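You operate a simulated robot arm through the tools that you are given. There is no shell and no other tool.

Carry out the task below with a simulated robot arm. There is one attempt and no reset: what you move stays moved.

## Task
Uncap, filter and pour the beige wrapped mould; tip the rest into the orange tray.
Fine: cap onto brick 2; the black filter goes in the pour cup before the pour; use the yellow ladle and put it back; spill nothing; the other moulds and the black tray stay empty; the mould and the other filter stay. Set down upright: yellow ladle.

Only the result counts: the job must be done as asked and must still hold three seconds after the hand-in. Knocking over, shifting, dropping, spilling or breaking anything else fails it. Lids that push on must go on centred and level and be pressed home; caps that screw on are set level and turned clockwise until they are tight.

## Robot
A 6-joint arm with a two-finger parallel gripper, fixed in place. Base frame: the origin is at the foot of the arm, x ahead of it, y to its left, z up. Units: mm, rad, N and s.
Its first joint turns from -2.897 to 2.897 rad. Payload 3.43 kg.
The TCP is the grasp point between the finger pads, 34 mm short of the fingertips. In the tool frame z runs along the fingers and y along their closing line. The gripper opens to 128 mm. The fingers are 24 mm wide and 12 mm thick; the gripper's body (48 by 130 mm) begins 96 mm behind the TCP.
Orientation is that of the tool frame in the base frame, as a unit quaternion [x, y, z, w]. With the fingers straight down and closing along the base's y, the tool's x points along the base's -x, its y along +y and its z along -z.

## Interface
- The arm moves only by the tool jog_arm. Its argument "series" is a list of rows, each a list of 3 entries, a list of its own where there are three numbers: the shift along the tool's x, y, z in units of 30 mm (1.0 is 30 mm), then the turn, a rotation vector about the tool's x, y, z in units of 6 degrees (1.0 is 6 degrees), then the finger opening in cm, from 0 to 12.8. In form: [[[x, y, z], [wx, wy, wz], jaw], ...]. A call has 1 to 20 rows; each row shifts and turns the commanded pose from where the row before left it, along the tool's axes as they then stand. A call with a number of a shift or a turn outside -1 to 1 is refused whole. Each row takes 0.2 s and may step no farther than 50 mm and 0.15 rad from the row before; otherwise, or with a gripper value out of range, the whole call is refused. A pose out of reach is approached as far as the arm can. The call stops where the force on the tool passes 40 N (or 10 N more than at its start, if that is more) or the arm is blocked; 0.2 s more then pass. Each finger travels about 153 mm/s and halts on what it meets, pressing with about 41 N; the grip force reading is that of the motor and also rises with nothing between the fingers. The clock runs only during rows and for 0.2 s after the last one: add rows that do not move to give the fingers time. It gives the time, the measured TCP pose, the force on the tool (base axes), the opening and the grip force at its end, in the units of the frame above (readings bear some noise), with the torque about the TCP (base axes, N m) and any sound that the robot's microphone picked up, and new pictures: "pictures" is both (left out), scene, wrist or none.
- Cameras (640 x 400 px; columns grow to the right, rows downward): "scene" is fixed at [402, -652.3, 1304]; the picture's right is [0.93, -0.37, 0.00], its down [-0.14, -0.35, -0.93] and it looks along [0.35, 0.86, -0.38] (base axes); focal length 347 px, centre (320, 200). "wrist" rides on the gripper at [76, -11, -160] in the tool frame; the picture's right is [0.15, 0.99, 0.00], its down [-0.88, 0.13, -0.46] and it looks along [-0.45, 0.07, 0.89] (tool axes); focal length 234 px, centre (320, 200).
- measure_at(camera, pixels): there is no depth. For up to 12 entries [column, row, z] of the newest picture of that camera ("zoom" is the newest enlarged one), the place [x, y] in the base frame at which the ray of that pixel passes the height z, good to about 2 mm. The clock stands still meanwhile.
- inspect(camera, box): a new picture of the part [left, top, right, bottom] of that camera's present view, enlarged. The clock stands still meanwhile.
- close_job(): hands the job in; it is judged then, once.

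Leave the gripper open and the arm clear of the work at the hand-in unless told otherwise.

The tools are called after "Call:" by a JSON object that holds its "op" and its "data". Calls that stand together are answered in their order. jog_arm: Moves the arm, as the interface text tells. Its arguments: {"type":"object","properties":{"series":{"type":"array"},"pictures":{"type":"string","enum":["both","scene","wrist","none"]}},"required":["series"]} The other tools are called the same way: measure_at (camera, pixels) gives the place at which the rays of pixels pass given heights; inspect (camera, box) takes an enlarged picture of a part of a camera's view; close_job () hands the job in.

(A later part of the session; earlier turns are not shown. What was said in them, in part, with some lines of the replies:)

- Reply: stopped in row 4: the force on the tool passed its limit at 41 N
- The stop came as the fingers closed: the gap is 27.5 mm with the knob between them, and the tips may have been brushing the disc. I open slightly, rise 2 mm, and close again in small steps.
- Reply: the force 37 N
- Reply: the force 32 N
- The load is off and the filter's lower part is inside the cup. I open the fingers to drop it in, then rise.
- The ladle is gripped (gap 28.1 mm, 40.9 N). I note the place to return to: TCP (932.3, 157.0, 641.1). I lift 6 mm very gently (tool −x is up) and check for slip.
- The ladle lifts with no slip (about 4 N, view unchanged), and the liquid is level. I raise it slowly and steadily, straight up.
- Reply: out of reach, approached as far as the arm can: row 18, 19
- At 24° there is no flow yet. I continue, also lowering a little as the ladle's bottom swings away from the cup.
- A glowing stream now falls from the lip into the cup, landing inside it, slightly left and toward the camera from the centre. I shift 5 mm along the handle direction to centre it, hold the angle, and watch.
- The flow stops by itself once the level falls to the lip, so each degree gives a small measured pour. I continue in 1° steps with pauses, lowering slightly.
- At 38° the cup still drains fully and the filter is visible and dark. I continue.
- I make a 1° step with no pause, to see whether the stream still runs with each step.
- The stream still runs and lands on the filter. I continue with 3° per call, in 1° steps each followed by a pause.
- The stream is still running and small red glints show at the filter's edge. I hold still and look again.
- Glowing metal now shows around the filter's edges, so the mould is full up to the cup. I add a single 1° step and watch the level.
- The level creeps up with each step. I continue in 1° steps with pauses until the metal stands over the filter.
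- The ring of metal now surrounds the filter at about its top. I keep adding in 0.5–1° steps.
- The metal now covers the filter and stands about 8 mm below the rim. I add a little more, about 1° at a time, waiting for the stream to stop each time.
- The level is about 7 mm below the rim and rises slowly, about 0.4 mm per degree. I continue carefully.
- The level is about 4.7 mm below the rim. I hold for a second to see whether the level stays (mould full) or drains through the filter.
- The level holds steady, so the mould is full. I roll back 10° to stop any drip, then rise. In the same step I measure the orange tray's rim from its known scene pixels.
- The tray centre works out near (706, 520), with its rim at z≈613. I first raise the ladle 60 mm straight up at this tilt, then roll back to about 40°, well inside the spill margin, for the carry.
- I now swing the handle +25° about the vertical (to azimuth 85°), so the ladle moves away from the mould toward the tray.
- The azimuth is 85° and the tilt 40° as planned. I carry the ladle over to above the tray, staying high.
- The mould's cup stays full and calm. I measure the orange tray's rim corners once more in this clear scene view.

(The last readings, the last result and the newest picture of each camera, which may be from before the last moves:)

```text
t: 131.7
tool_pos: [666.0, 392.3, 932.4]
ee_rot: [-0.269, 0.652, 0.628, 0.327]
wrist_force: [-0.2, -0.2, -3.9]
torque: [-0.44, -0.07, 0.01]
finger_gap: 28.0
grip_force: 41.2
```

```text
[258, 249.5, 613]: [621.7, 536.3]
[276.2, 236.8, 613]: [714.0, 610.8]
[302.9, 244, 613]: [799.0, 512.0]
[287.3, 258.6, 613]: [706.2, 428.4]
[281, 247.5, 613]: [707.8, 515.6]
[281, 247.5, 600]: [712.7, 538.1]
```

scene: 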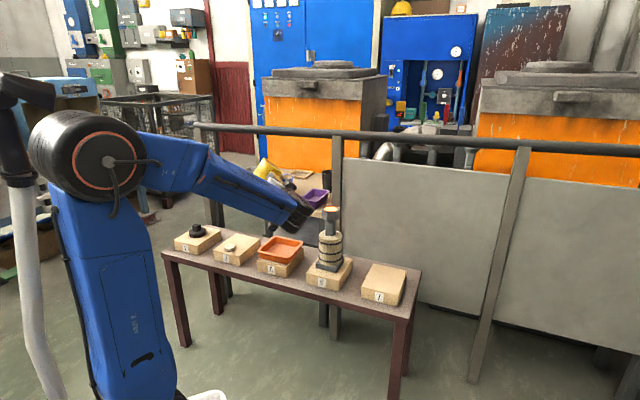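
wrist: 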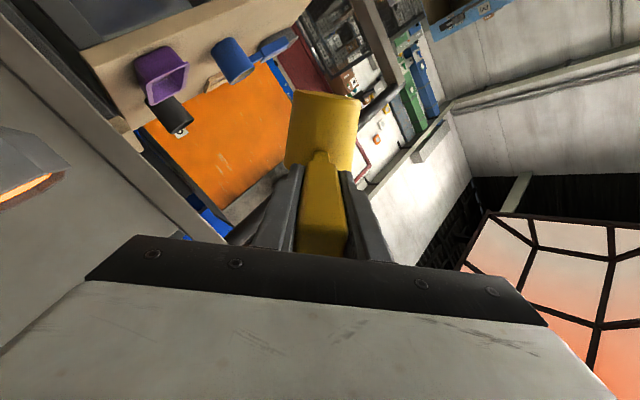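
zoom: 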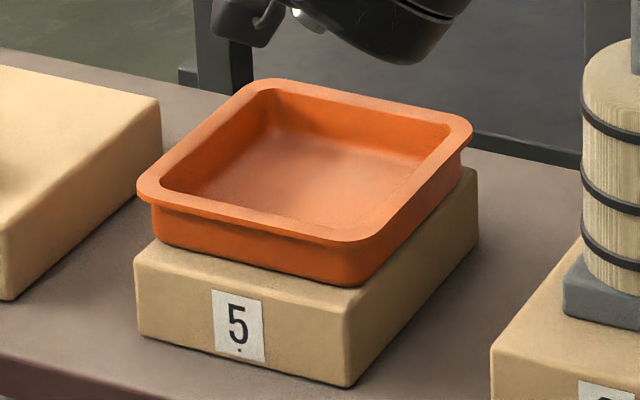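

By wrist and scene views the tray centre is about (702, 518) and its rim z≈607. The lip will travel over it from about (709, 518) to (673, 521) as I tip. I lower the ladle straight down 222 mm to TCP z≈710.

Call:
{"op": "jog_arm", "data": {"series": [[[0.115, -0.096, 0], [0, 0, 0], 1.6], [[0.23, -0.193, 0], [0, 0, 0], 1.6], [[0.345, -0.289, 0], [0, 0, 0], 1.6], [[0.383, -0.3215, 0], [0, 0, 0], 1.6], [[0.383, -0.3215, 0], [0, 0, 0], 1.6], [[0.383, -0.3215, 0], [0, 0, 0], 1.6], [[0.383, -0.3215, 0], [0, 0, 0], 1.6], [[0.383, -0.3215, 0], [0, 0, 0], 1.6], [[0.383, -0.3215, 0], [0, 0, 0], 1.6], [[0.383, -0.3215, 0], [0, 0, 0], 1.6], [[0.383, -0.3215, 0], [0, 0, 0], 1.6], [[0.383, -0.3215, 0], [0, 0, 0], 1.6], [[0.383, -0.3215, 0], [0, 0, 0], 1.6], [[0.383, -0.3215, 0], [0, 0, 0], 1.6], [[0.345, -0.289, 0], [0, 0, 0], 1.6], [[0.23, -0.193, 0], [0, 0, 0], 1.6], [[0.15, -0.129, 0], [0, 0, 0], 1.6], [[0, 0, 0], [0, 0, 0], 1.6]]}}

Call:
{"op": "inspect", "data": {"camera": "scene", "box": [220, 180, 350, 290]}}

Call:
{"op": "inspect", "data": {"camera": "wrist", "box": [160, 40, 440, 260]}}

```text
t: 135.5
tool_pos: [668.2, 391.8, 713.4]
ee_rot: [-0.269, 0.652, 0.628, 0.328]
wrist_force: [-0.5, 0.0, -3.7]
torque: [-0.49, -0.07, 0.01]
finger_gap: 27.9
grip_force: 40.9
```

scene: 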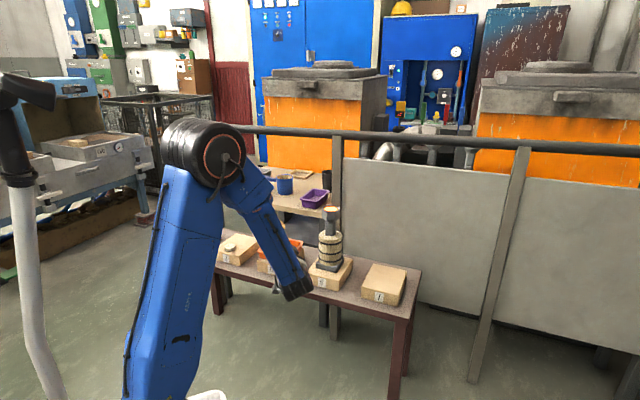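
wrist: 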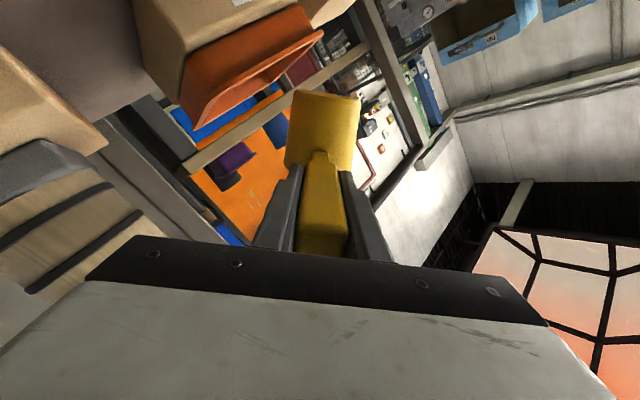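

```text
3.64 times, centred on (285, 235) of scene
```

zoom: 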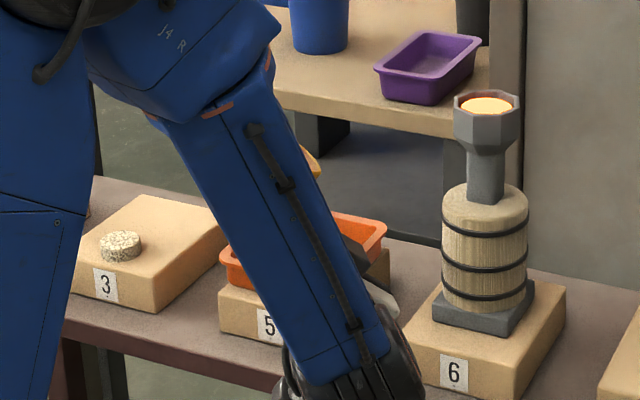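

```text
1.82 times, centred on (300, 150) of wrist
```

zoom: 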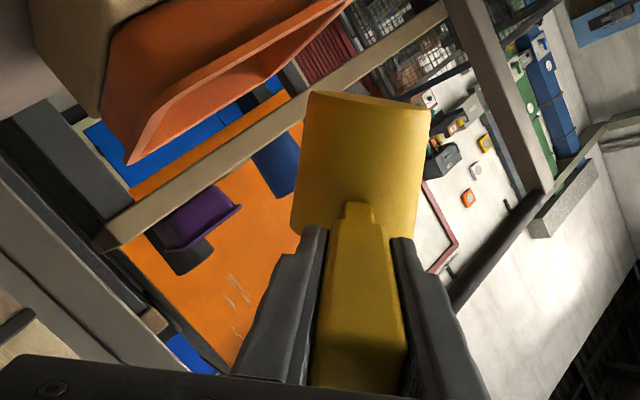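

The forearm hides the tray from the scene camera, but by geometry and the wrist view the lip stands over it. I tilt to 64° (no flow expected yet) and check with the wrist camera.

Call:
{"op": "jog_arm", "data": {"series": [[[0, 0, 0], [0, 0, 0.4], 1.6], [[0, 0, 0], [0, 0, 0.6], 1.6], [[0, 0, 0], [0, 0, 0.7], 1.6], [[0, 0, 0], [0, 0, 0.7], 1.6], [[0, 0, 0], [0, 0, 0.6], 1.6], [[0, 0, 0], [0, 0, 0.5], 1.6], [[0, 0, 0], [0, 0, 0.3], 1.6], [[0, 0, 0], [0, 0, 0], 1.6]]}}

Call:
{"op": "inspect", "data": {"camera": "wrist", "box": [160, 40, 440, 260]}}

Call:
{"op": "inspect", "data": {"camera": "scene", "box": [230, 190, 330, 290]}}

```text
t: 137.3
tool_pos: [665.4, 393.3, 712.5]
ee_rot: [-0.136, 0.692, 0.681, 0.197]
wrist_force: [-0.1, -0.4, -2.8]
torque: [-0.48, -0.07, -0.01]
finger_gap: 27.9
grip_force: 40.8
```

scene: 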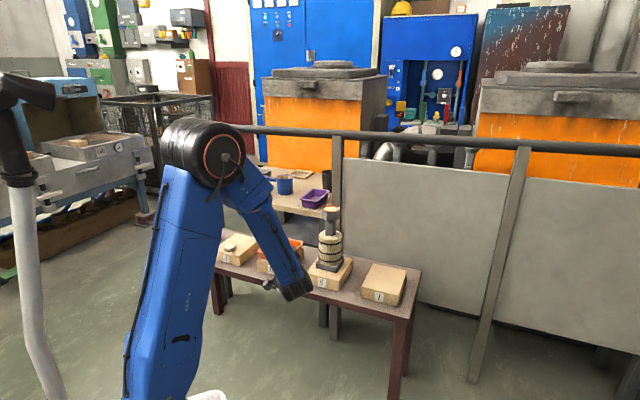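
wrist: 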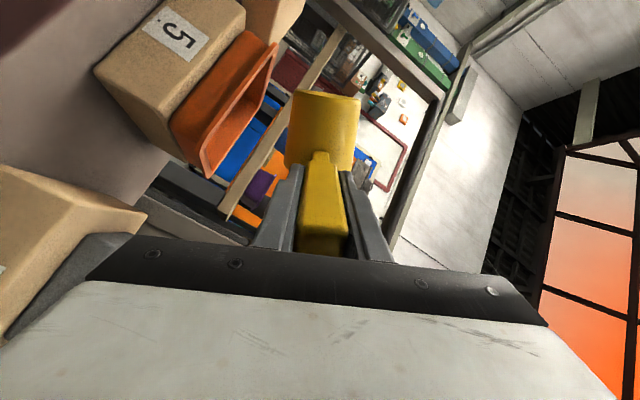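

```text
1.82 times, centred on (300, 150) of wrist
```

zoom: 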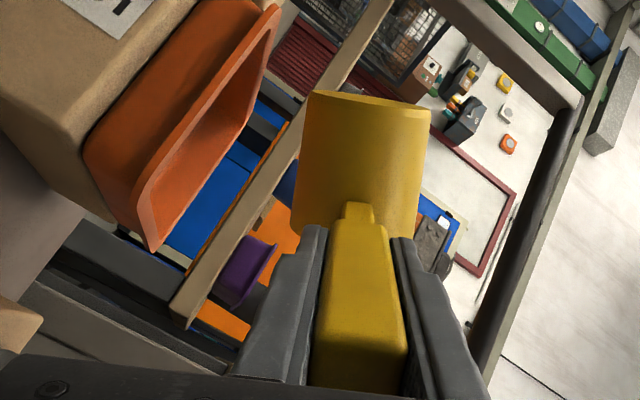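

```text
4.00 times, centred on (280, 240) of scene
```

zoom: 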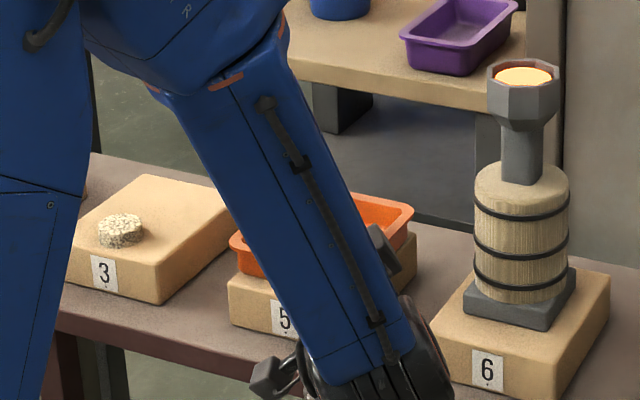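

By projection the lip is at about (715, 518), over the tray's middle. I tilt on slowly to about 72° and look for the stream.

Call:
{"op": "jog_arm", "data": {"series": [[[0, 0, 0], [0, 0, 0.2], 1.6], [[0, 0, 0], [0, 0, 0.2], 1.6], [[0, 0, 0], [0, 0, 0.2], 1.6], [[0, 0, 0], [0, 0, 0.2], 1.6], [[0, 0, 0], [0, 0, 0.2], 1.6], [[0, 0, 0], [0, 0, 0.2], 1.6]], "pictures": "wrist"}}

Call:
{"op": "inspect", "data": {"camera": "wrist", "box": [160, 40, 440, 260]}}

Call:
{"op": "inspect", "data": {"camera": "scene", "box": [230, 190, 330, 290]}}

```text
t: 138.7
tool_pos: [667.2, 393.7, 713.9]
ee_rot: [-0.091, 0.7, 0.692, 0.154]
wrist_force: [-0.5, -0.8, -3.7]
torque: [-0.47, -0.11, 0.01]
finger_gap: 28.0
grip_force: 41.0
```

wrist: 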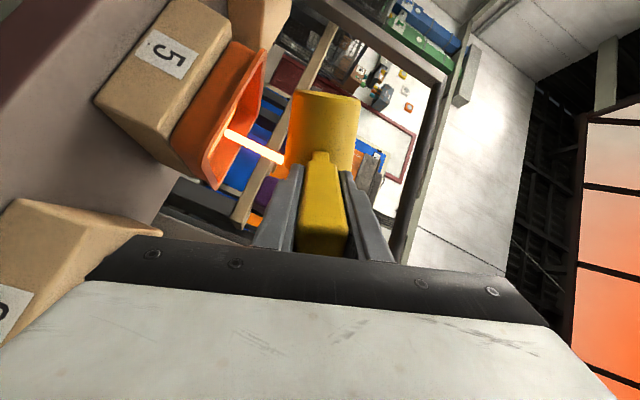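

```text
1.82 times, centred on (300, 150) of wrist
```

zoom: 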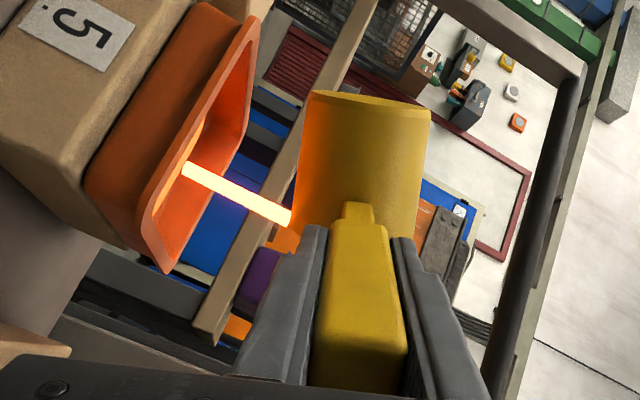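

```text
4.00 times, centred on (280, 240) of scene
```

zoom: 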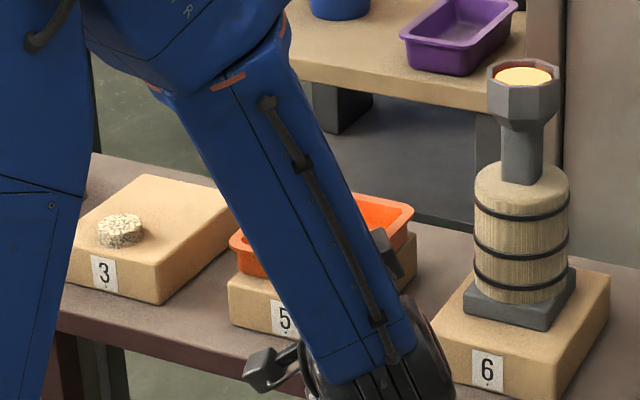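

The stream falls into the orange tray. I continue tilting at a steady 1.8° per row with a slight shift right to keep the lip over the tray's middle.

Call:
{"op": "jog_arm", "data": {"series": [[[-0.03, 0, 0], [0, 0, 0.25], 1.6], [[-0.03, 0, 0], [0, 0, 0.25], 1.6], [[-0.03, 0, 0], [0, 0, 0.25], 1.6], [[-0.03, 0, 0], [0, 0, 0.25], 1.6], [[-0.03, 0, 0], [0, 0, 0.25], 1.6], [[-0.03, 0, 0], [0, 0, 0.25], 1.6], [[-0.03, 0, 0], [0, 0, 0.25], 1.6], [[-0.03, 0, 0], [0, 0, 0.25], 1.6], [[-0.03, 0, 0], [0, 0, 0.25], 1.6], [[-0.03, 0, 0], [0, 0, 0.25], 1.6], [[-0.03, 0, 0], [0, 0, 0.25], 1.6], [[-0.03, 0, 0], [0, 0, 0.25], 1.6]], "pictures": "wrist"}}

Call:
{"op": "inspect", "data": {"camera": "wrist", "box": [160, 40, 440, 260]}}

```text
t: 141.3
tool_pos: [677.6, 392.0, 715.9]
ee_rot: [0.019, 0.706, 0.707, 0.043]
wrist_force: [-0.3, -0.3, -3.3]
torque: [-0.46, -0.12, 0.01]
finger_gap: 27.7
grip_force: 41.3
```

wrist: 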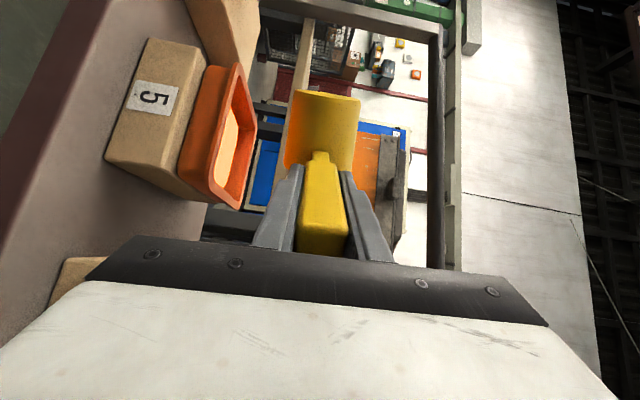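

```text
1.82 times, centred on (300, 150) of wrist
```

zoom: 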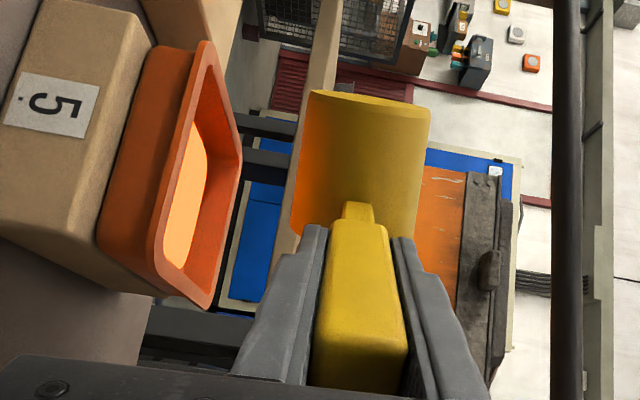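

A pool of metal stands in the tray and the tilt is now about 88°. I go on to about 120° to empty the ladle fully.

Call:
{"op": "jog_arm", "data": {"series": [[[-0.03, 0, 0], [0, 0, 0.3], 1.6], [[-0.03, 0, 0], [0, 0, 0.3], 1.6], [[-0.03, 0, 0], [0, 0, 0.3], 1.6], [[-0.03, 0, 0], [0, 0, 0.3], 1.6], [[-0.03, 0, 0], [0, 0, 0.3], 1.6], [[-0.03, 0, 0], [0, 0, 0.3], 1.6], [[-0.03, 0, 0], [0, 0, 0.3], 1.6], [[-0.03, 0, 0], [0, 0, 0.3], 1.6], [[0, 0, 0], [0, 0, 0.3], 1.6], [[0, 0, 0], [0, 0, 0.3], 1.6], [[0, 0, 0], [0, 0, 0.3], 1.6], [[0, 0, 0], [0, 0, 0.3], 1.6], [[0, 0, 0], [0, 0, 0.3], 1.6], [[0, 0, 0], [0, 0, 0.3], 1.6], [[0, 0, 0], [0, 0, 0.3], 1.6], [[0, 0, 0], [0, 0, 0.3], 1.6], [[0, 0, 0], [0, 0, 0.3], 1.6], [[0, 0, 0], [0, 0, 0], 1.6]], "pictures": "both"}}

Call:
{"op": "inspect", "data": {"camera": "wrist", "box": [160, 40, 440, 260]}}

Call:
{"op": "inspect", "data": {"camera": "scene", "box": [230, 190, 350, 290]}}

```text
t: 145.1
tool_pos: [683.7, 390.2, 715.0]
ee_rot: [0.205, 0.675, 0.694, -0.144]
wrist_force: [-1.1, 0.7, -4.1]
torque: [-0.47, -0.16, -0.04]
finger_gap: 27.9
grip_force: 41.6
```

scene: 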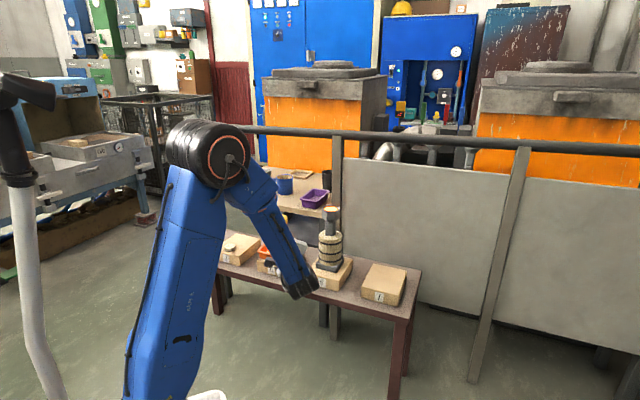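
wrist: 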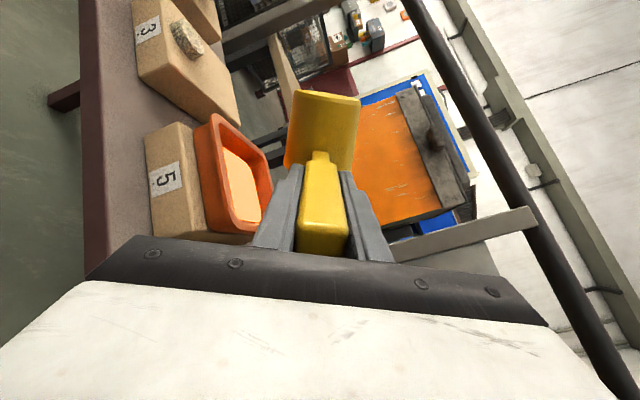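

```text
1.82 times, centred on (300, 150) of wrist
```

zoom: 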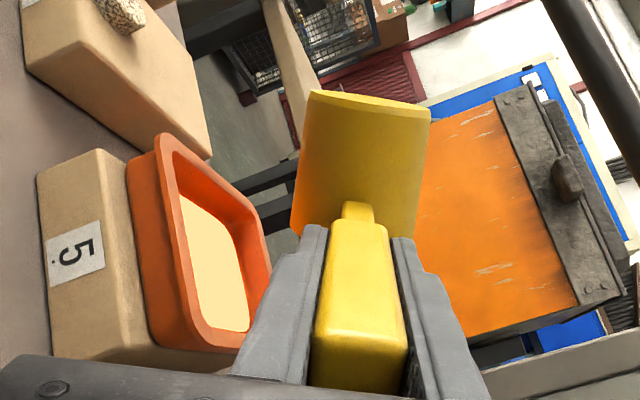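

```text
4.00 times, centred on (290, 240) of scene
```

zoom: 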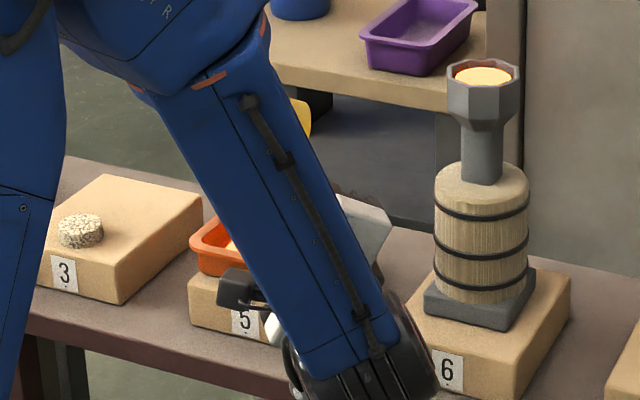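

The ladle is at about 119° with no stream left, and the tray holds the pool. I tilt 9° more and hold for a moment to be sure it is empty.

Call:
{"op": "jog_arm", "data": {"series": [[[0, 0, 0], [0, 0, 0.3], 1.6], [[0, 0, 0], [0, 0, 0.4], 1.6], [[0, 0, 0], [0, 0, 0.4], 1.6], [[0, 0, 0], [0, 0, 0.4], 1.6], [[0, 0, 0], [0, 0, 0], 1.6], [[0, 0, 0], [0, 0, 0], 1.6], [[0, 0, 0], [0, 0, 0], 1.6]], "pictures": "wrist"}}

Call:
{"op": "inspect", "data": {"camera": "wrist", "box": [160, 40, 440, 260]}}

```text
t: 146.7
tool_pos: [685.4, 390.3, 715.3]
ee_rot: [0.257, 0.657, 0.68, -0.198]
wrist_force: [0.2, 0.2, -4.2]
torque: [-0.47, -0.08, 0.0]
finger_gap: 28.0
grip_force: 41.6
```

wrist: 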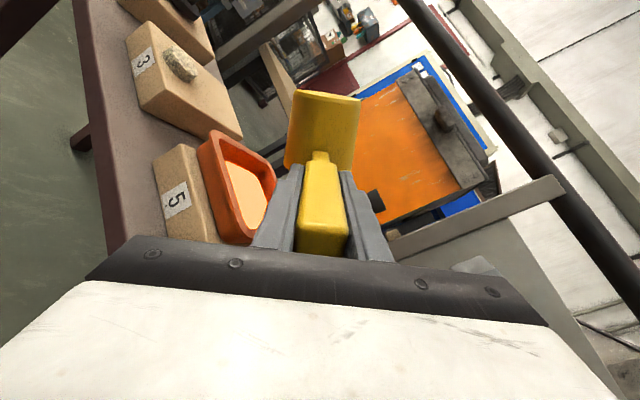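

```text
1.82 times, centred on (300, 150) of wrist
```

zoom: 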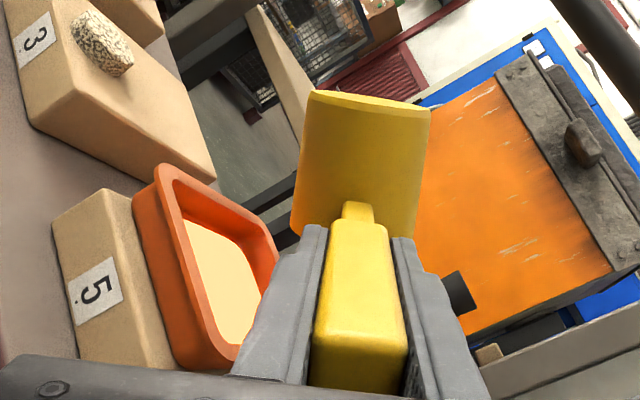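

The ladle is empty and the tray holds the rest. I roll the ladle back upright by 120° here, clear of the tray.

Call:
{"op": "jog_arm", "data": {"series": [[[0, 0, 0], [0, 0, -0.5], 1.6], [[0, 0, 0], [0, 0, -1], 1.6], [[0, 0, 0], [0, 0, -1], 1.6], [[0, 0, 0], [0, 0, -1], 1.6], [[0, 0, 0], [0, 0, -1], 1.6], [[0, 0, 0], [0, 0, -1], 1.6], [[0, 0, 0], [0, 0, -1], 1.6], [[0, 0, 0], [0, 0, -1], 1.6], [[0, 0, 0], [0, 0, -1], 1.6], [[0, 0, 0], [0, 0, -1], 1.6], [[0, 0, 0], [0, 0, -1], 1.6], [[0, 0, 0], [0, 0, -1], 1.6], [[0, 0, 0], [0, 0, -1], 1.6], [[0, 0, 0], [0, 0, -1], 1.6], [[0, 0, 0], [0, 0, -1], 1.6], [[0, 0, 0], [0, 0, -1], 1.6], [[0, 0, 0], [0, 0, -1], 1.6], [[0, 0, 0], [0, 0, -1], 1.6], [[0, 0, 0], [0, 0, -1], 1.6], [[0, 0, 0], [0, 0, -1], 1.6]], "pictures": "none"}}

```text
t: 150.9
tool_pos: [684.2, 392.3, 714.7]
ee_rot: [-0.428, 0.561, 0.524, 0.477]
wrist_force: [0.4, -1.2, -3.5]
torque: [-0.44, 0.05, 0.0]
finger_gap: 28.1
grip_force: 41.1
```

Call:
{"op": "jog_arm", "data": {"series": [[[0, 0, 0], [0, 0, -0.6], 1.6], [[0, 0, 0], [0, 0, -0.7], 1.6], [[0, 0, 0], [0, 0, -0.45], 1.6], [[-0.3, 0, 0], [0, 0, 0], 1.6], [[-0.6, 0, 0], [0, 0, 0], 1.6], [[-0.8, 0, 0], [0, 0, 0], 1.6], [[-0.9, 0, 0], [0, 0, 0], 1.6], [[-0.9, 0, 0], [0, 0, 0], 1.6], [[-0.9, 0, 0], [0, 0, 0], 1.6], [[-0.9, 0, 0], [0, 0, 0], 1.6], [[-0.9, 0, 0], [0, 0, 0], 1.6], [[-0.8, 0, 0], [0, 0, 0], 1.6], [[-0.5, 0, 0], [0, 0, 0], 1.6], [[0, 0, 0], [0, 0, 0], 1.6]]}}

Call:
{"op": "inspect", "data": {"camera": "scene", "box": [220, 180, 350, 290]}}

```text
t: 153.9
tool_pos: [685.3, 390.6, 940.2]
ee_rot: [-0.476, 0.521, 0.479, 0.522]
wrist_force: [-0.2, -0.4, -3.5]
torque: [-0.44, 0.05, 0.02]
finger_gap: 28.0
grip_force: 40.8
```

scene: 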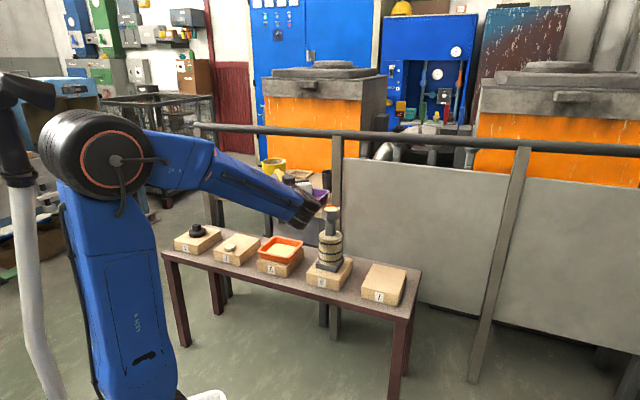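
wrist: 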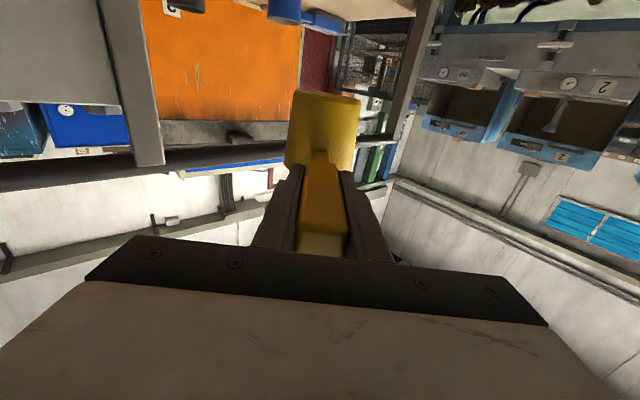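

```text
3.64 times, centred on (285, 235) of scene
```

zoom: 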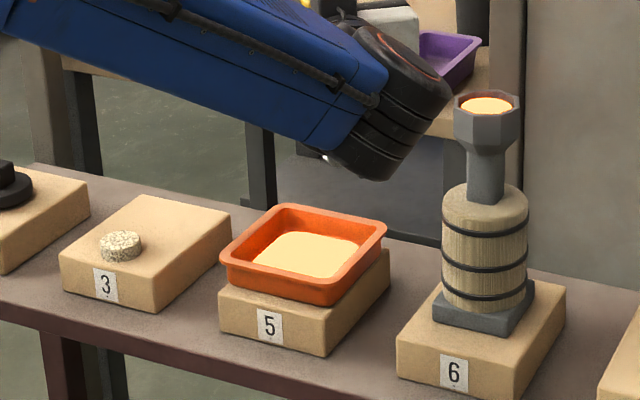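

The tray holds the rest with no spill visible. I check that the ladle's inside is empty, and check the cup level again.

Call:
{"op": "inspect", "data": {"camera": "scene", "box": [250, 140, 310, 190]}}

Call:
{"op": "inspect", "data": {"camera": "scene", "box": [318, 195, 345, 215]}}

```text
8.00 times, centred on (280, 165) of scene
```

zoom: 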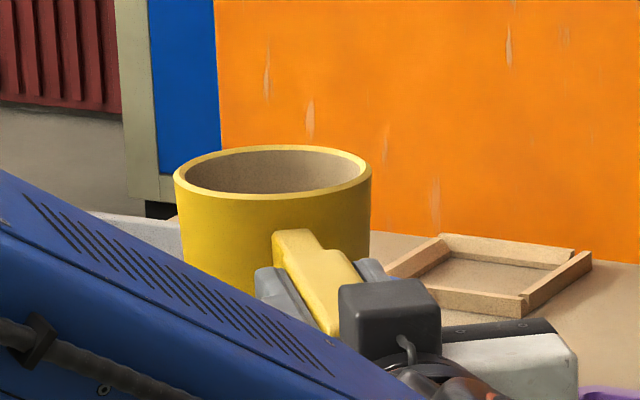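

```text
16.00 times, centred on (332, 205) of scene
```

zoom: 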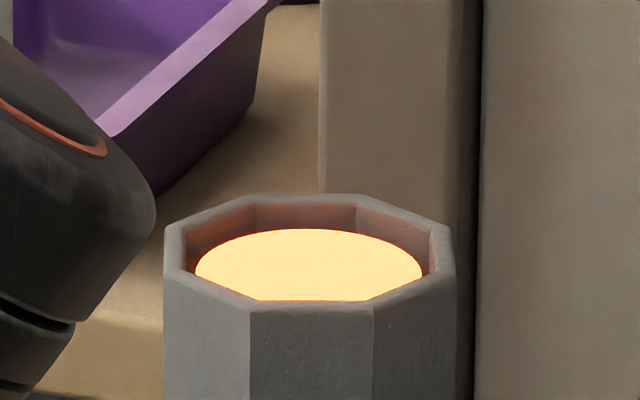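

The ladle is empty and the cup level unchanged. I now carry the ladle back: first halfway right at this height, then swing the handle back to azimuth 45°.

Call:
{"op": "jog_arm", "data": {"series": [[[0, -0.36, -0.29], [0, 0, 0], 1.6], [[0, -0.73, -0.586], [0, 0, 0], 1.6], [[0, -0.73, -0.586], [0, 0, 0], 1.6], [[0, -0.73, -0.586], [0, 0, 0], 1.6], [[0, -0.73, -0.586], [0, 0, 0], 1.6], [[0, -0.73, -0.586], [0, 0, 0], 1.6], [[0, -0.38, -0.3], [0, 0, 0], 1.6], [[0, 0, 0], [0.5, 0, 0], 1.6], [[0, 0, 0], [0.95, 0, 0], 1.6], [[0, 0, 0], [0.95, 0, 0], 1.6], [[0, 0, 0], [0.95, 0, 0], 1.6], [[0, 0, 0], [0.95, 0, 0], 1.6], [[0, 0, 0], [0.95, 0, 0], 1.6], [[0, 0, 0], [0.917, 0, 0], 1.6], [[0, 0, 0], [0.5, 0, 0], 1.6], [[0, 0, 0], [0, 0, 0], 1.6]]}}

```text
t: 157.3
tool_pos: [806.8, 273.2, 940.1]
ee_rot: [-0.268, 0.653, 0.271, 0.654]
wrist_force: [-0.4, -0.4, -3.2]
torque: [-0.33, 0.32, -0.01]
finger_gap: 27.9
grip_force: 41.2
```

scene: 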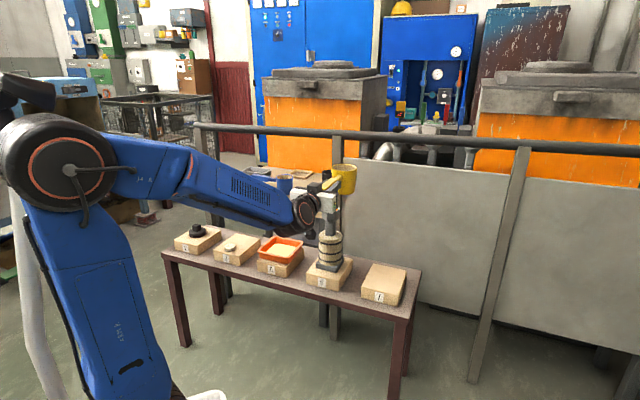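
wrist: 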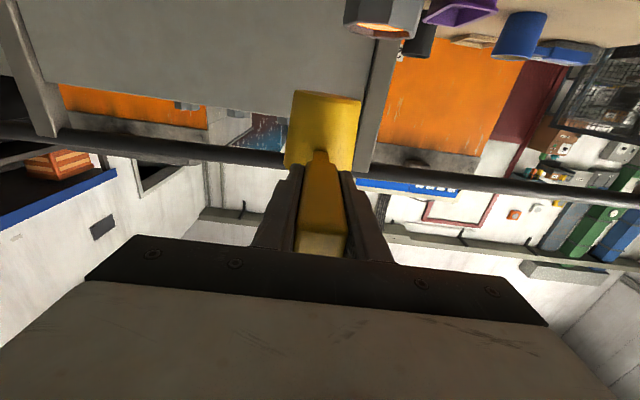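

The azimuth is back to 45°. I move right to above brick 7, over the place the ladle was taken from (932.3, 157.0), then partly down.

Call:
{"op": "jog_arm", "data": {"series": [[[0, -0.4, 0.02], [0, 0, 0], 1.6], [[0, -0.85, 0.033], [0, 0, 0], 1.6], [[0, -0.85, 0.033], [0, 0, 0], 1.6], [[0, -0.85, 0.033], [0, 0, 0], 1.6], [[0, -0.85, 0.033], [0, 0, 0], 1.6], [[0, -0.85, 0.033], [0, 0, 0], 1.6], [[0, -0.7, 0.02], [0, 0, 0], 1.6], [[0, -0.35, 0.015], [0, 0, 0], 1.6], [[0.4, 0, 0], [0, 0, 0], 1.6], [[0.8, 0, 0], [0, 0, 0], 1.6], [[0.9, 0, 0], [0, 0, 0], 1.6], [[0.9, 0, 0], [0, 0, 0], 1.6], [[0.9, 0, 0], [0, 0, 0], 1.6], [[0.9, 0, 0], [0, 0, 0], 1.6], [[0.9, 0, 0], [0, 0, 0], 1.6], [[0.8, 0, 0], [0, 0, 0], 1.6], [[0.4, 0, 0], [0, 0, 0], 1.6], [[0, 0, 0], [0, 0, 0], 1.6]]}}

Call:
{"op": "inspect", "data": {"camera": "wrist", "box": [200, 60, 440, 240]}}

Call:
{"op": "inspect", "data": {"camera": "scene", "box": [330, 180, 440, 310]}}

```text
t: 161.1
tool_pos: [932.1, 156.8, 730.4]
ee_rot: [-0.269, 0.653, 0.272, 0.654]
wrist_force: [0.3, 0.1, -4.3]
torque: [-0.28, 0.32, 0.0]
finger_gap: 27.6
grip_force: 40.7
```

scene: 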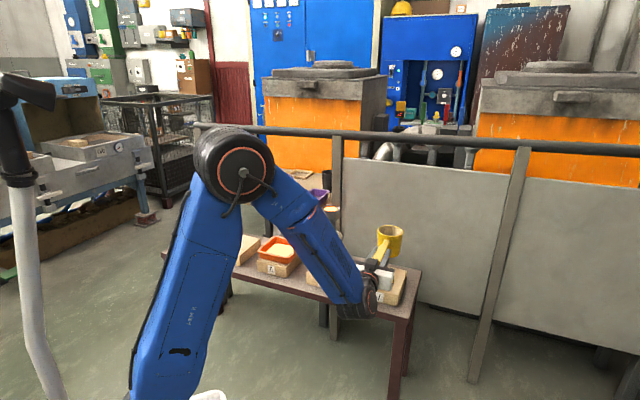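
wrist: 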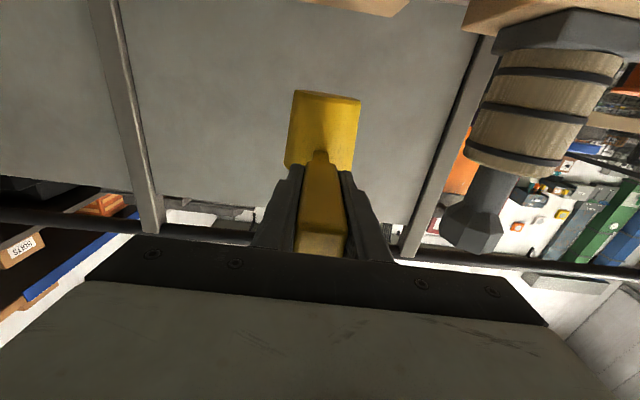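

```text
2.22 times, centred on (320, 150) of wrist
```

zoom: 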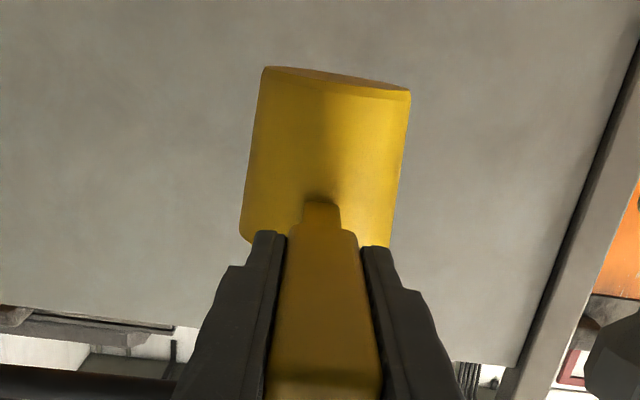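

```text
3.08 times, centred on (385, 245) of scene
```

zoom: 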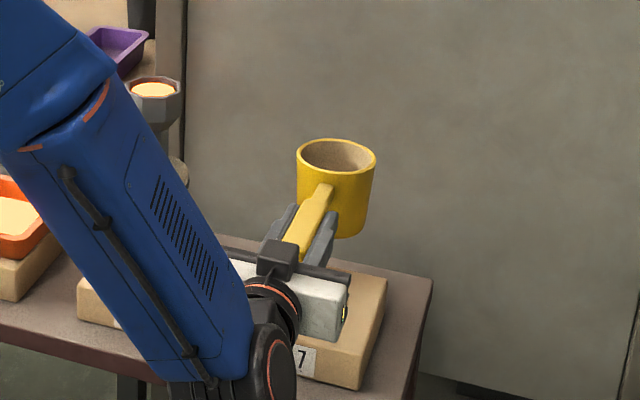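

The ladle stands exactly above its old place and sits in the grip as before. I lower to just above contact (TCP z≈646).

Call:
{"op": "jog_arm", "data": {"series": [[[0.4, 0, 0], [0, 0, 0], 1.6], [[0.7, 0, 0], [0, 0, 0], 1.6], [[0.7, 0, 0], [0, 0, 0], 1.6], [[0.6, 0, 0], [0, 0, 0], 1.6], [[0.3, 0, 0], [0, 0, 0], 1.6], [[0.1, 0, 0], [0, 0, 0], 1.6], [[0, 0, 0], [0, 0, 0], 1.6]]}}

Call:
{"op": "inspect", "data": {"camera": "wrist", "box": [200, 60, 440, 240]}}

Call:
{"op": "inspect", "data": {"camera": "scene", "box": [330, 220, 430, 320]}}

```text
t: 162.7
tool_pos: [932.6, 159.1, 647.5]
ee_rot: [-0.269, 0.653, 0.271, 0.654]
wrist_force: [0.5, 0.0, -3.8]
torque: [-0.32, 0.35, -0.05]
finger_gap: 27.8
grip_force: 41.0
```

scene: 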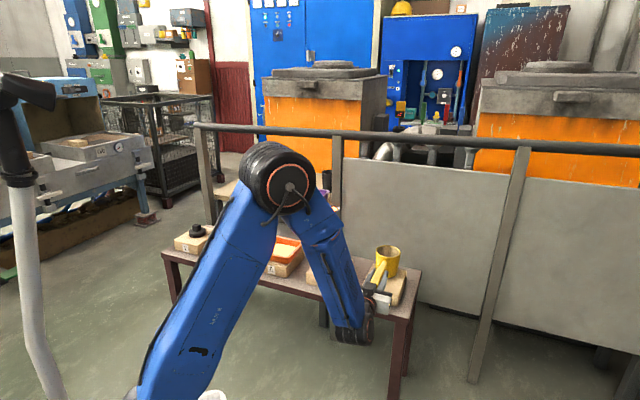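
wrist: 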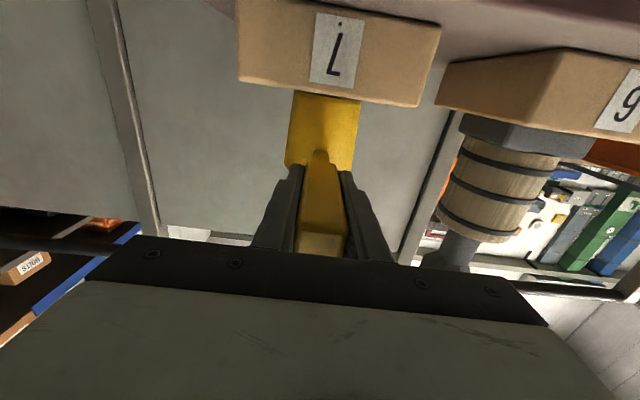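

```text
2.22 times, centred on (320, 150) of wrist
```

zoom: 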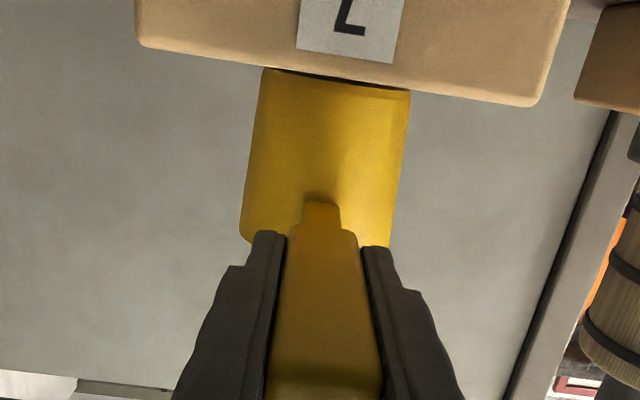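

```text
4.00 times, centred on (380, 270) of scene
```

zoom: 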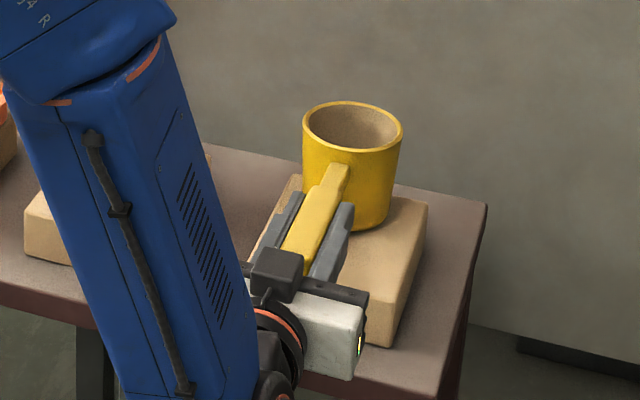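

The ladle is about 2–3 mm left of its old spot. I correct that and go down in 2 mm steps, watching the force.

Call:
{"op": "jog_arm", "data": {"series": [[[0, -0.08, 0], [0, 0, 0], 1.6], [[0.067, 0, 0], [0, 0, 0], 1.6], [[0.067, 0, 0], [0, 0, 0], 1.6], [[0, 0, 0], [0, 0, 0], 1.6]], "pictures": "none"}}

```text
t: 163.7
tool_pos: [933.5, 156.5, 644.2]
ee_rot: [-0.268, 0.653, 0.272, 0.654]
wrist_force: [0.2, -0.1, -4.1]
torque: [-0.35, 0.31, 0.01]
finger_gap: 27.9
grip_force: 40.8
```

Call:
{"op": "jog_arm", "data": {"series": [[[0.05, 0, 0], [0, 0, 0], 1.6], [[0.04, 0, 0], [0, 0, 0], 1.6], [[0, 0, 0], [0, 0, 0], 1.6]], "pictures": "none"}}

Call:
{"op": "inspect", "data": {"camera": "wrist", "box": [200, 60, 440, 240]}}

```text
t: 164.5
tool_pos: [933.3, 156.4, 641.5]
ee_rot: [-0.269, 0.653, 0.272, 0.654]
wrist_force: [-3.9, 2.4, 9.6]
torque: [0.81, -1.12, 0.53]
finger_gap: 28.0
grip_force: 41.0
```

```text
2.22 times, centred on (320, 150) of wrist
```

zoom: 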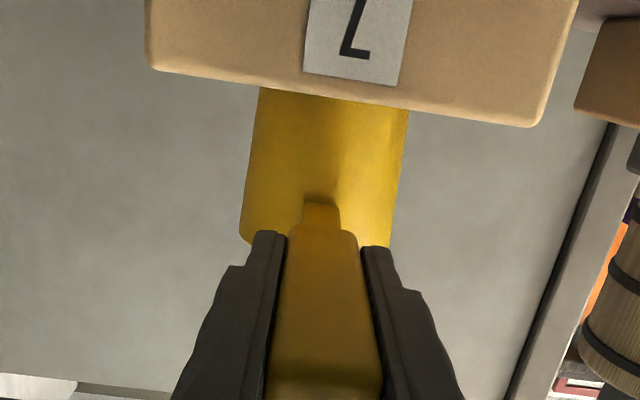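

Contact is made (+9.6 N). I ease up under 1 mm so the ladle rests with its own weight, then check.

Call:
{"op": "jog_arm", "data": {"series": [[[-0.02, 0, 0], [0, 0, 0], 1.6], [[0, 0, 0], [0, 0, 0], 1.6]], "pictures": "none"}}

```text
t: 165.1
tool_pos: [932.6, 156.9, 642.2]
ee_rot: [-0.269, 0.653, 0.272, 0.654]
wrist_force: [-4.0, -1.1, 7.4]
torque: [0.52, -0.81, 0.23]
finger_gap: 28.0
grip_force: 41.4
```

Call:
{"op": "jog_arm", "data": {"series": [[[-0.02, 0, 0], [0, 0, 0], 1.6], [[-0.01, 0, 0], [0, 0, 0], 1.6], [[0, 0, 0], [0, 0, 0], 1.6]], "pictures": "none"}}

```text
t: 165.9
tool_pos: [933.8, 156.6, 642.3]
ee_rot: [-0.269, 0.654, 0.271, 0.654]
wrist_force: [0.7, 0.4, 0.0]
torque: [-0.03, -0.12, -0.05]
finger_gap: 28.1
grip_force: 41.0
```

The load is nearly zero with the ladle resting on brick 7. I open the fingers slowly.

Call:
{"op": "jog_arm", "data": {"series": [[[0, 0, 0], [0, 0, 0], 2.8], [[0, 0, 0], [0, 0, 0], 2.9], [[0, 0, 0], [0, 0, 0], 3.0], [[0, 0, 0], [0, 0, 0], 3.2], [[0, 0, 0], [0, 0, 0], 3.5], [[0, 0, 0], [0, 0, 0], 4.0], [[0, 0, 0], [0, 0, 0], 5.0], [[0, 0, 0], [0, 0, 0], 6.0], [[0, 0, 0], [0, 0, 0], 6.0]]}}

Call:
{"op": "inspect", "data": {"camera": "wrist", "box": [200, 60, 440, 240]}}

Call:
{"op": "inspect", "data": {"camera": "scene", "box": [330, 220, 430, 320]}}

```text
t: 167.9
tool_pos: [933.5, 156.0, 642.5]
ee_rot: [-0.268, 0.653, 0.273, 0.654]
wrist_force: [0.6, 0.1, 0.9]
torque: [0.0, 0.02, 0.01]
finger_gap: 60.5
grip_force: 0.1
```

scene: 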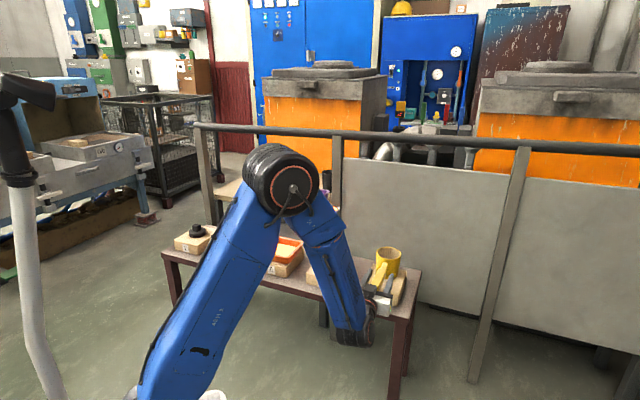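
wrist: 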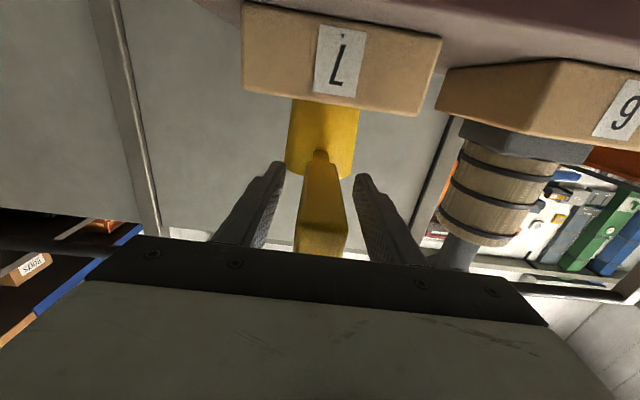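

```text
2.22 times, centred on (320, 150) of wrist
```

zoom: 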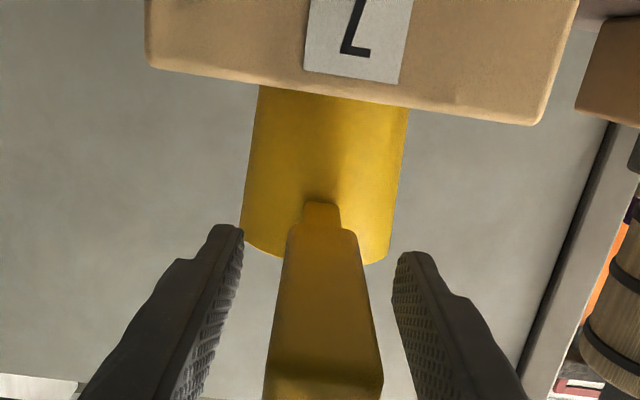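

```text
4.00 times, centred on (380, 270) of scene
```

zoom: 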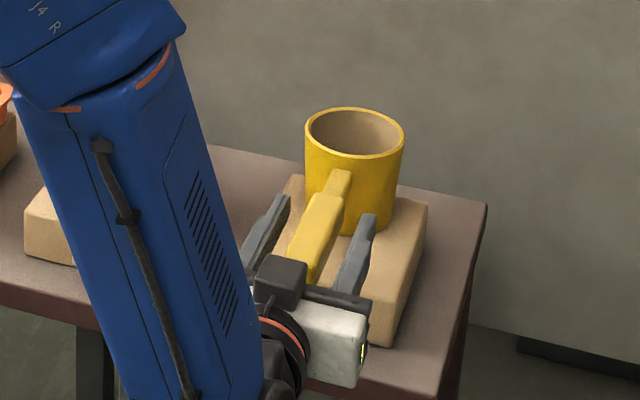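

The ladle stands upright and free on brick 7, in its old place. I back the fingers straight out along the handle, then rise.

Call:
{"op": "jog_arm", "data": {"series": [[[0, 0, -0.3], [0, 0, 0], 6.0], [[0, 0, -0.6], [0, 0, 0], 6.0], [[0, 0, -0.8], [0, 0, 0], 6.0], [[0, 0, -0.9], [0, 0, 0], 6.0], [[0, 0, -0.9], [0, 0, 0], 6.0], [[0, 0, -0.9], [0, 0, 0], 6.0], [[0, 0, -0.8], [0, 0, 0], 6.0], [[-0.4, 0, -0.2], [0, 0, 0], 6.0], [[-0.8, 0, 0], [0, 0, 0], 6.0], [[-0.9, 0, 0], [0, 0, 0], 6.0], [[-0.9, 0, 0], [0, 0, 0], 6.0], [[-0.9, 0, 0], [0, 0, 0], 6.0], [[-0.9, 0, 0], [0, 0, 0], 6.0], [[-0.9, 0, 0], [0, 0, 0], 6.0], [[-0.9, 0, 0], [0, 0, 0], 8.0], [[-0.5, 0, 0], [0, 0, 0], 8.0], [[0, 0, 0], [0, 0, 0], 8.0]]}}

Call:
{"op": "inspect", "data": {"camera": "scene", "box": [290, 180, 430, 310]}}

Call:
{"op": "inspect", "data": {"camera": "scene", "box": [160, 210, 320, 310]}}

```text
t: 171.5
tool_pos: [833.3, 37.8, 856.9]
ee_rot: [-0.269, 0.653, 0.272, 0.654]
wrist_force: [-0.2, 0.7, -0.1]
torque: [0.01, -0.01, -0.01]
finger_gap: 79.9
grip_force: 0.1
out of reach, approached as far as the arm can: row 7
```

scene: 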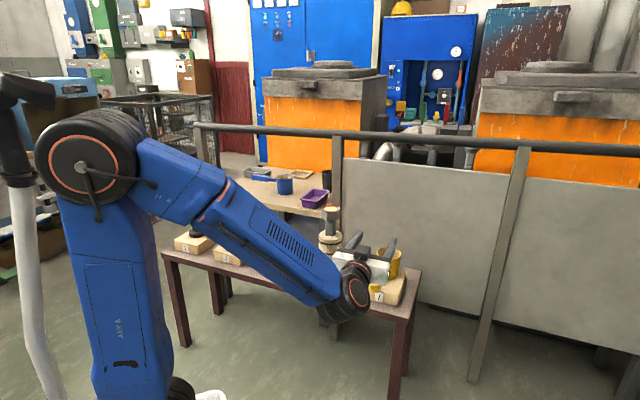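
wrist: 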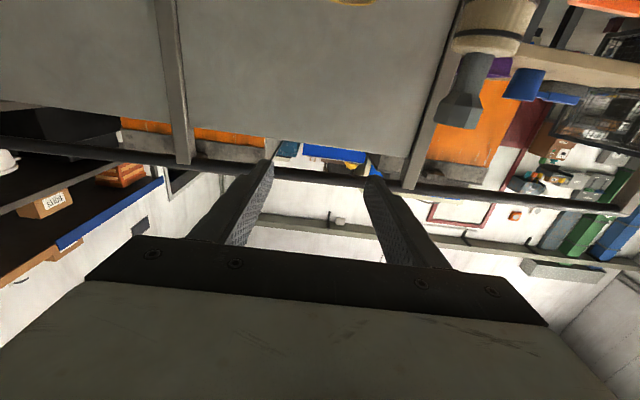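

```text
3.08 times, centred on (360, 245) of scene
```

zoom: 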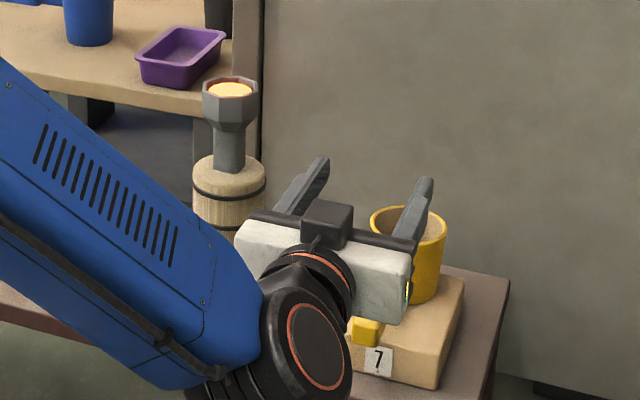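

```text
4.00 times, centred on (240, 260) of scene
```

zoom: 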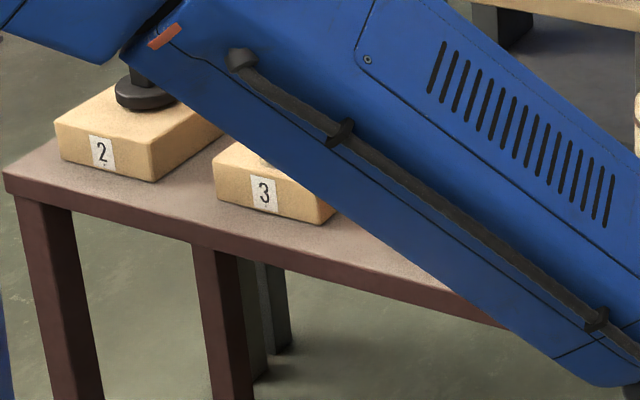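

The arm is clear of the ladle. I move it up higher so the bench can be fully inspected before the hand-in.

Call:
{"op": "jog_arm", "data": {"series": [[[-0.6, 0, 0], [0, 0, 0], 8.0], [[-0.9, 0, 0], [0, 0, 0], 8.0], [[-0.9, 0, 0], [0, 0, 0], 8.0], [[-0.9, 0, 0], [0, 0, 0], 8.0], [[-0.9, 0, 0], [0, 0, 0], 10.0], [[-0.9, 0, 0], [0, 0, 0], 10.0], [[-0.9, 0, 0], [0, 0, 0], 10.0], [[-0.9, 0, 0], [0, 0, 0], 10.0], [[-0.9, 0, 0], [0, 0, 0], 10.0], [[-0.5, 0, 0], [0, 0, 0], 10.0], [[0, 0, 0], [0, 0, 0], 10.0]]}}

Call:
{"op": "inspect", "data": {"camera": "scene", "box": [290, 190, 430, 310]}}

Call:
{"op": "inspect", "data": {"camera": "scene", "box": [160, 210, 320, 310]}}

Call:
{"op": "inspect", "data": {"camera": "scene", "box": [318, 195, 345, 215]}}

```text
t: 173.9
tool_pos: [835.1, 36.8, 1105.9]
ee_rot: [-0.269, 0.653, 0.272, 0.654]
wrist_force: [-1.0, 0.3, -1.1]
torque: [0.0, 0.02, -0.03]
finger_gap: 99.7
grip_force: 0.1
```

scene: 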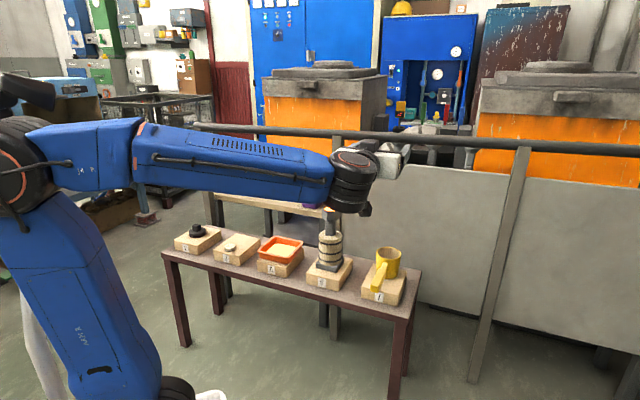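
wrist: 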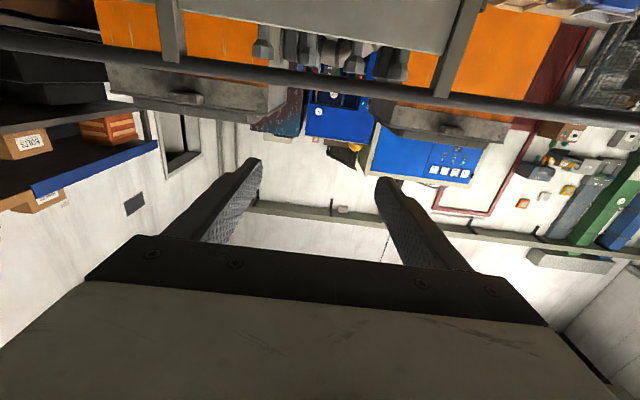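

```text
3.33 times, centred on (360, 250) of scene
```

zoom: 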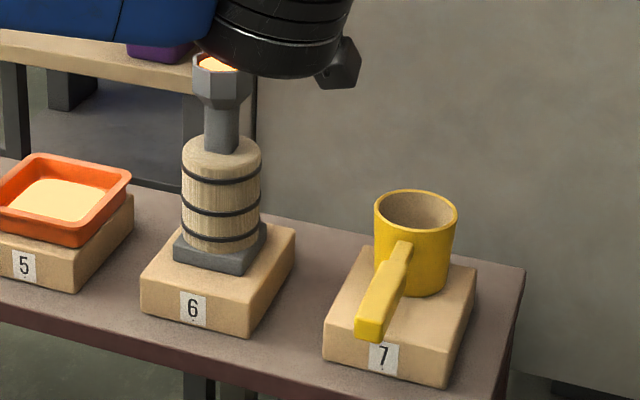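

```text
4.00 times, centred on (240, 260) of scene
```

zoom: 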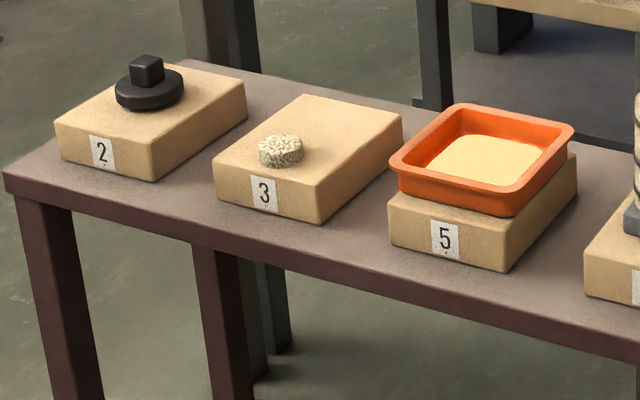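

```text
16.00 times, centred on (332, 205) of scene
```

zoom: 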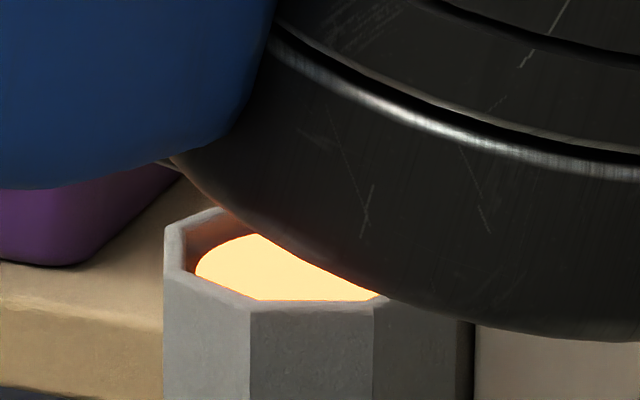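

Everything is in place:
- The cap is upright on brick 2.
- The white filter is untouched on brick 3.
- The orange tray holds the rest of the metal.
- The mould stands on brick 6, full with its level steady.
- The empty yellow ladle is upright on brick 7.
- No spill is visible.

The gripper is open and clear, so I hand in the job.

Call:
{"op": "close_job", "data": {}}

```text
The job is handed in.
```

The job is handed in; I don't have the judge's result. As far as the cameras show, everything was done as asked.

- **Cap:** it lifted off the mould freely and stands upright on brick 2.
- **Filter:** the black filter went into the pour cup before the pour and sat level. The white filter was not touched.
- **Pour:** I filled the mould through the filter until the metal covered it and stood about 4–5 mm below the cup rim. The level stayed the same from then until the ladle was back on its brick. Nothing told me how full it had to be, so I judged it from that level.
- **Rest:** I emptied the rest of the ladle into the orange tray, tipping it to about 128° until the stream stopped. The ladle looked empty afterwards.
- **Ladle:** the yellow ladle is back on brick 7, upright, within a few millimetres of where it was.
- **Spills and the rest of the bench:** I saw no spill. The mould and its brick did not move, and I poured into nothing but the mould and the orange tray. I never clearly identified the black tray, so I did not check it up close.

At hand-in the gripper was open and the arm was raised clear of the bench.
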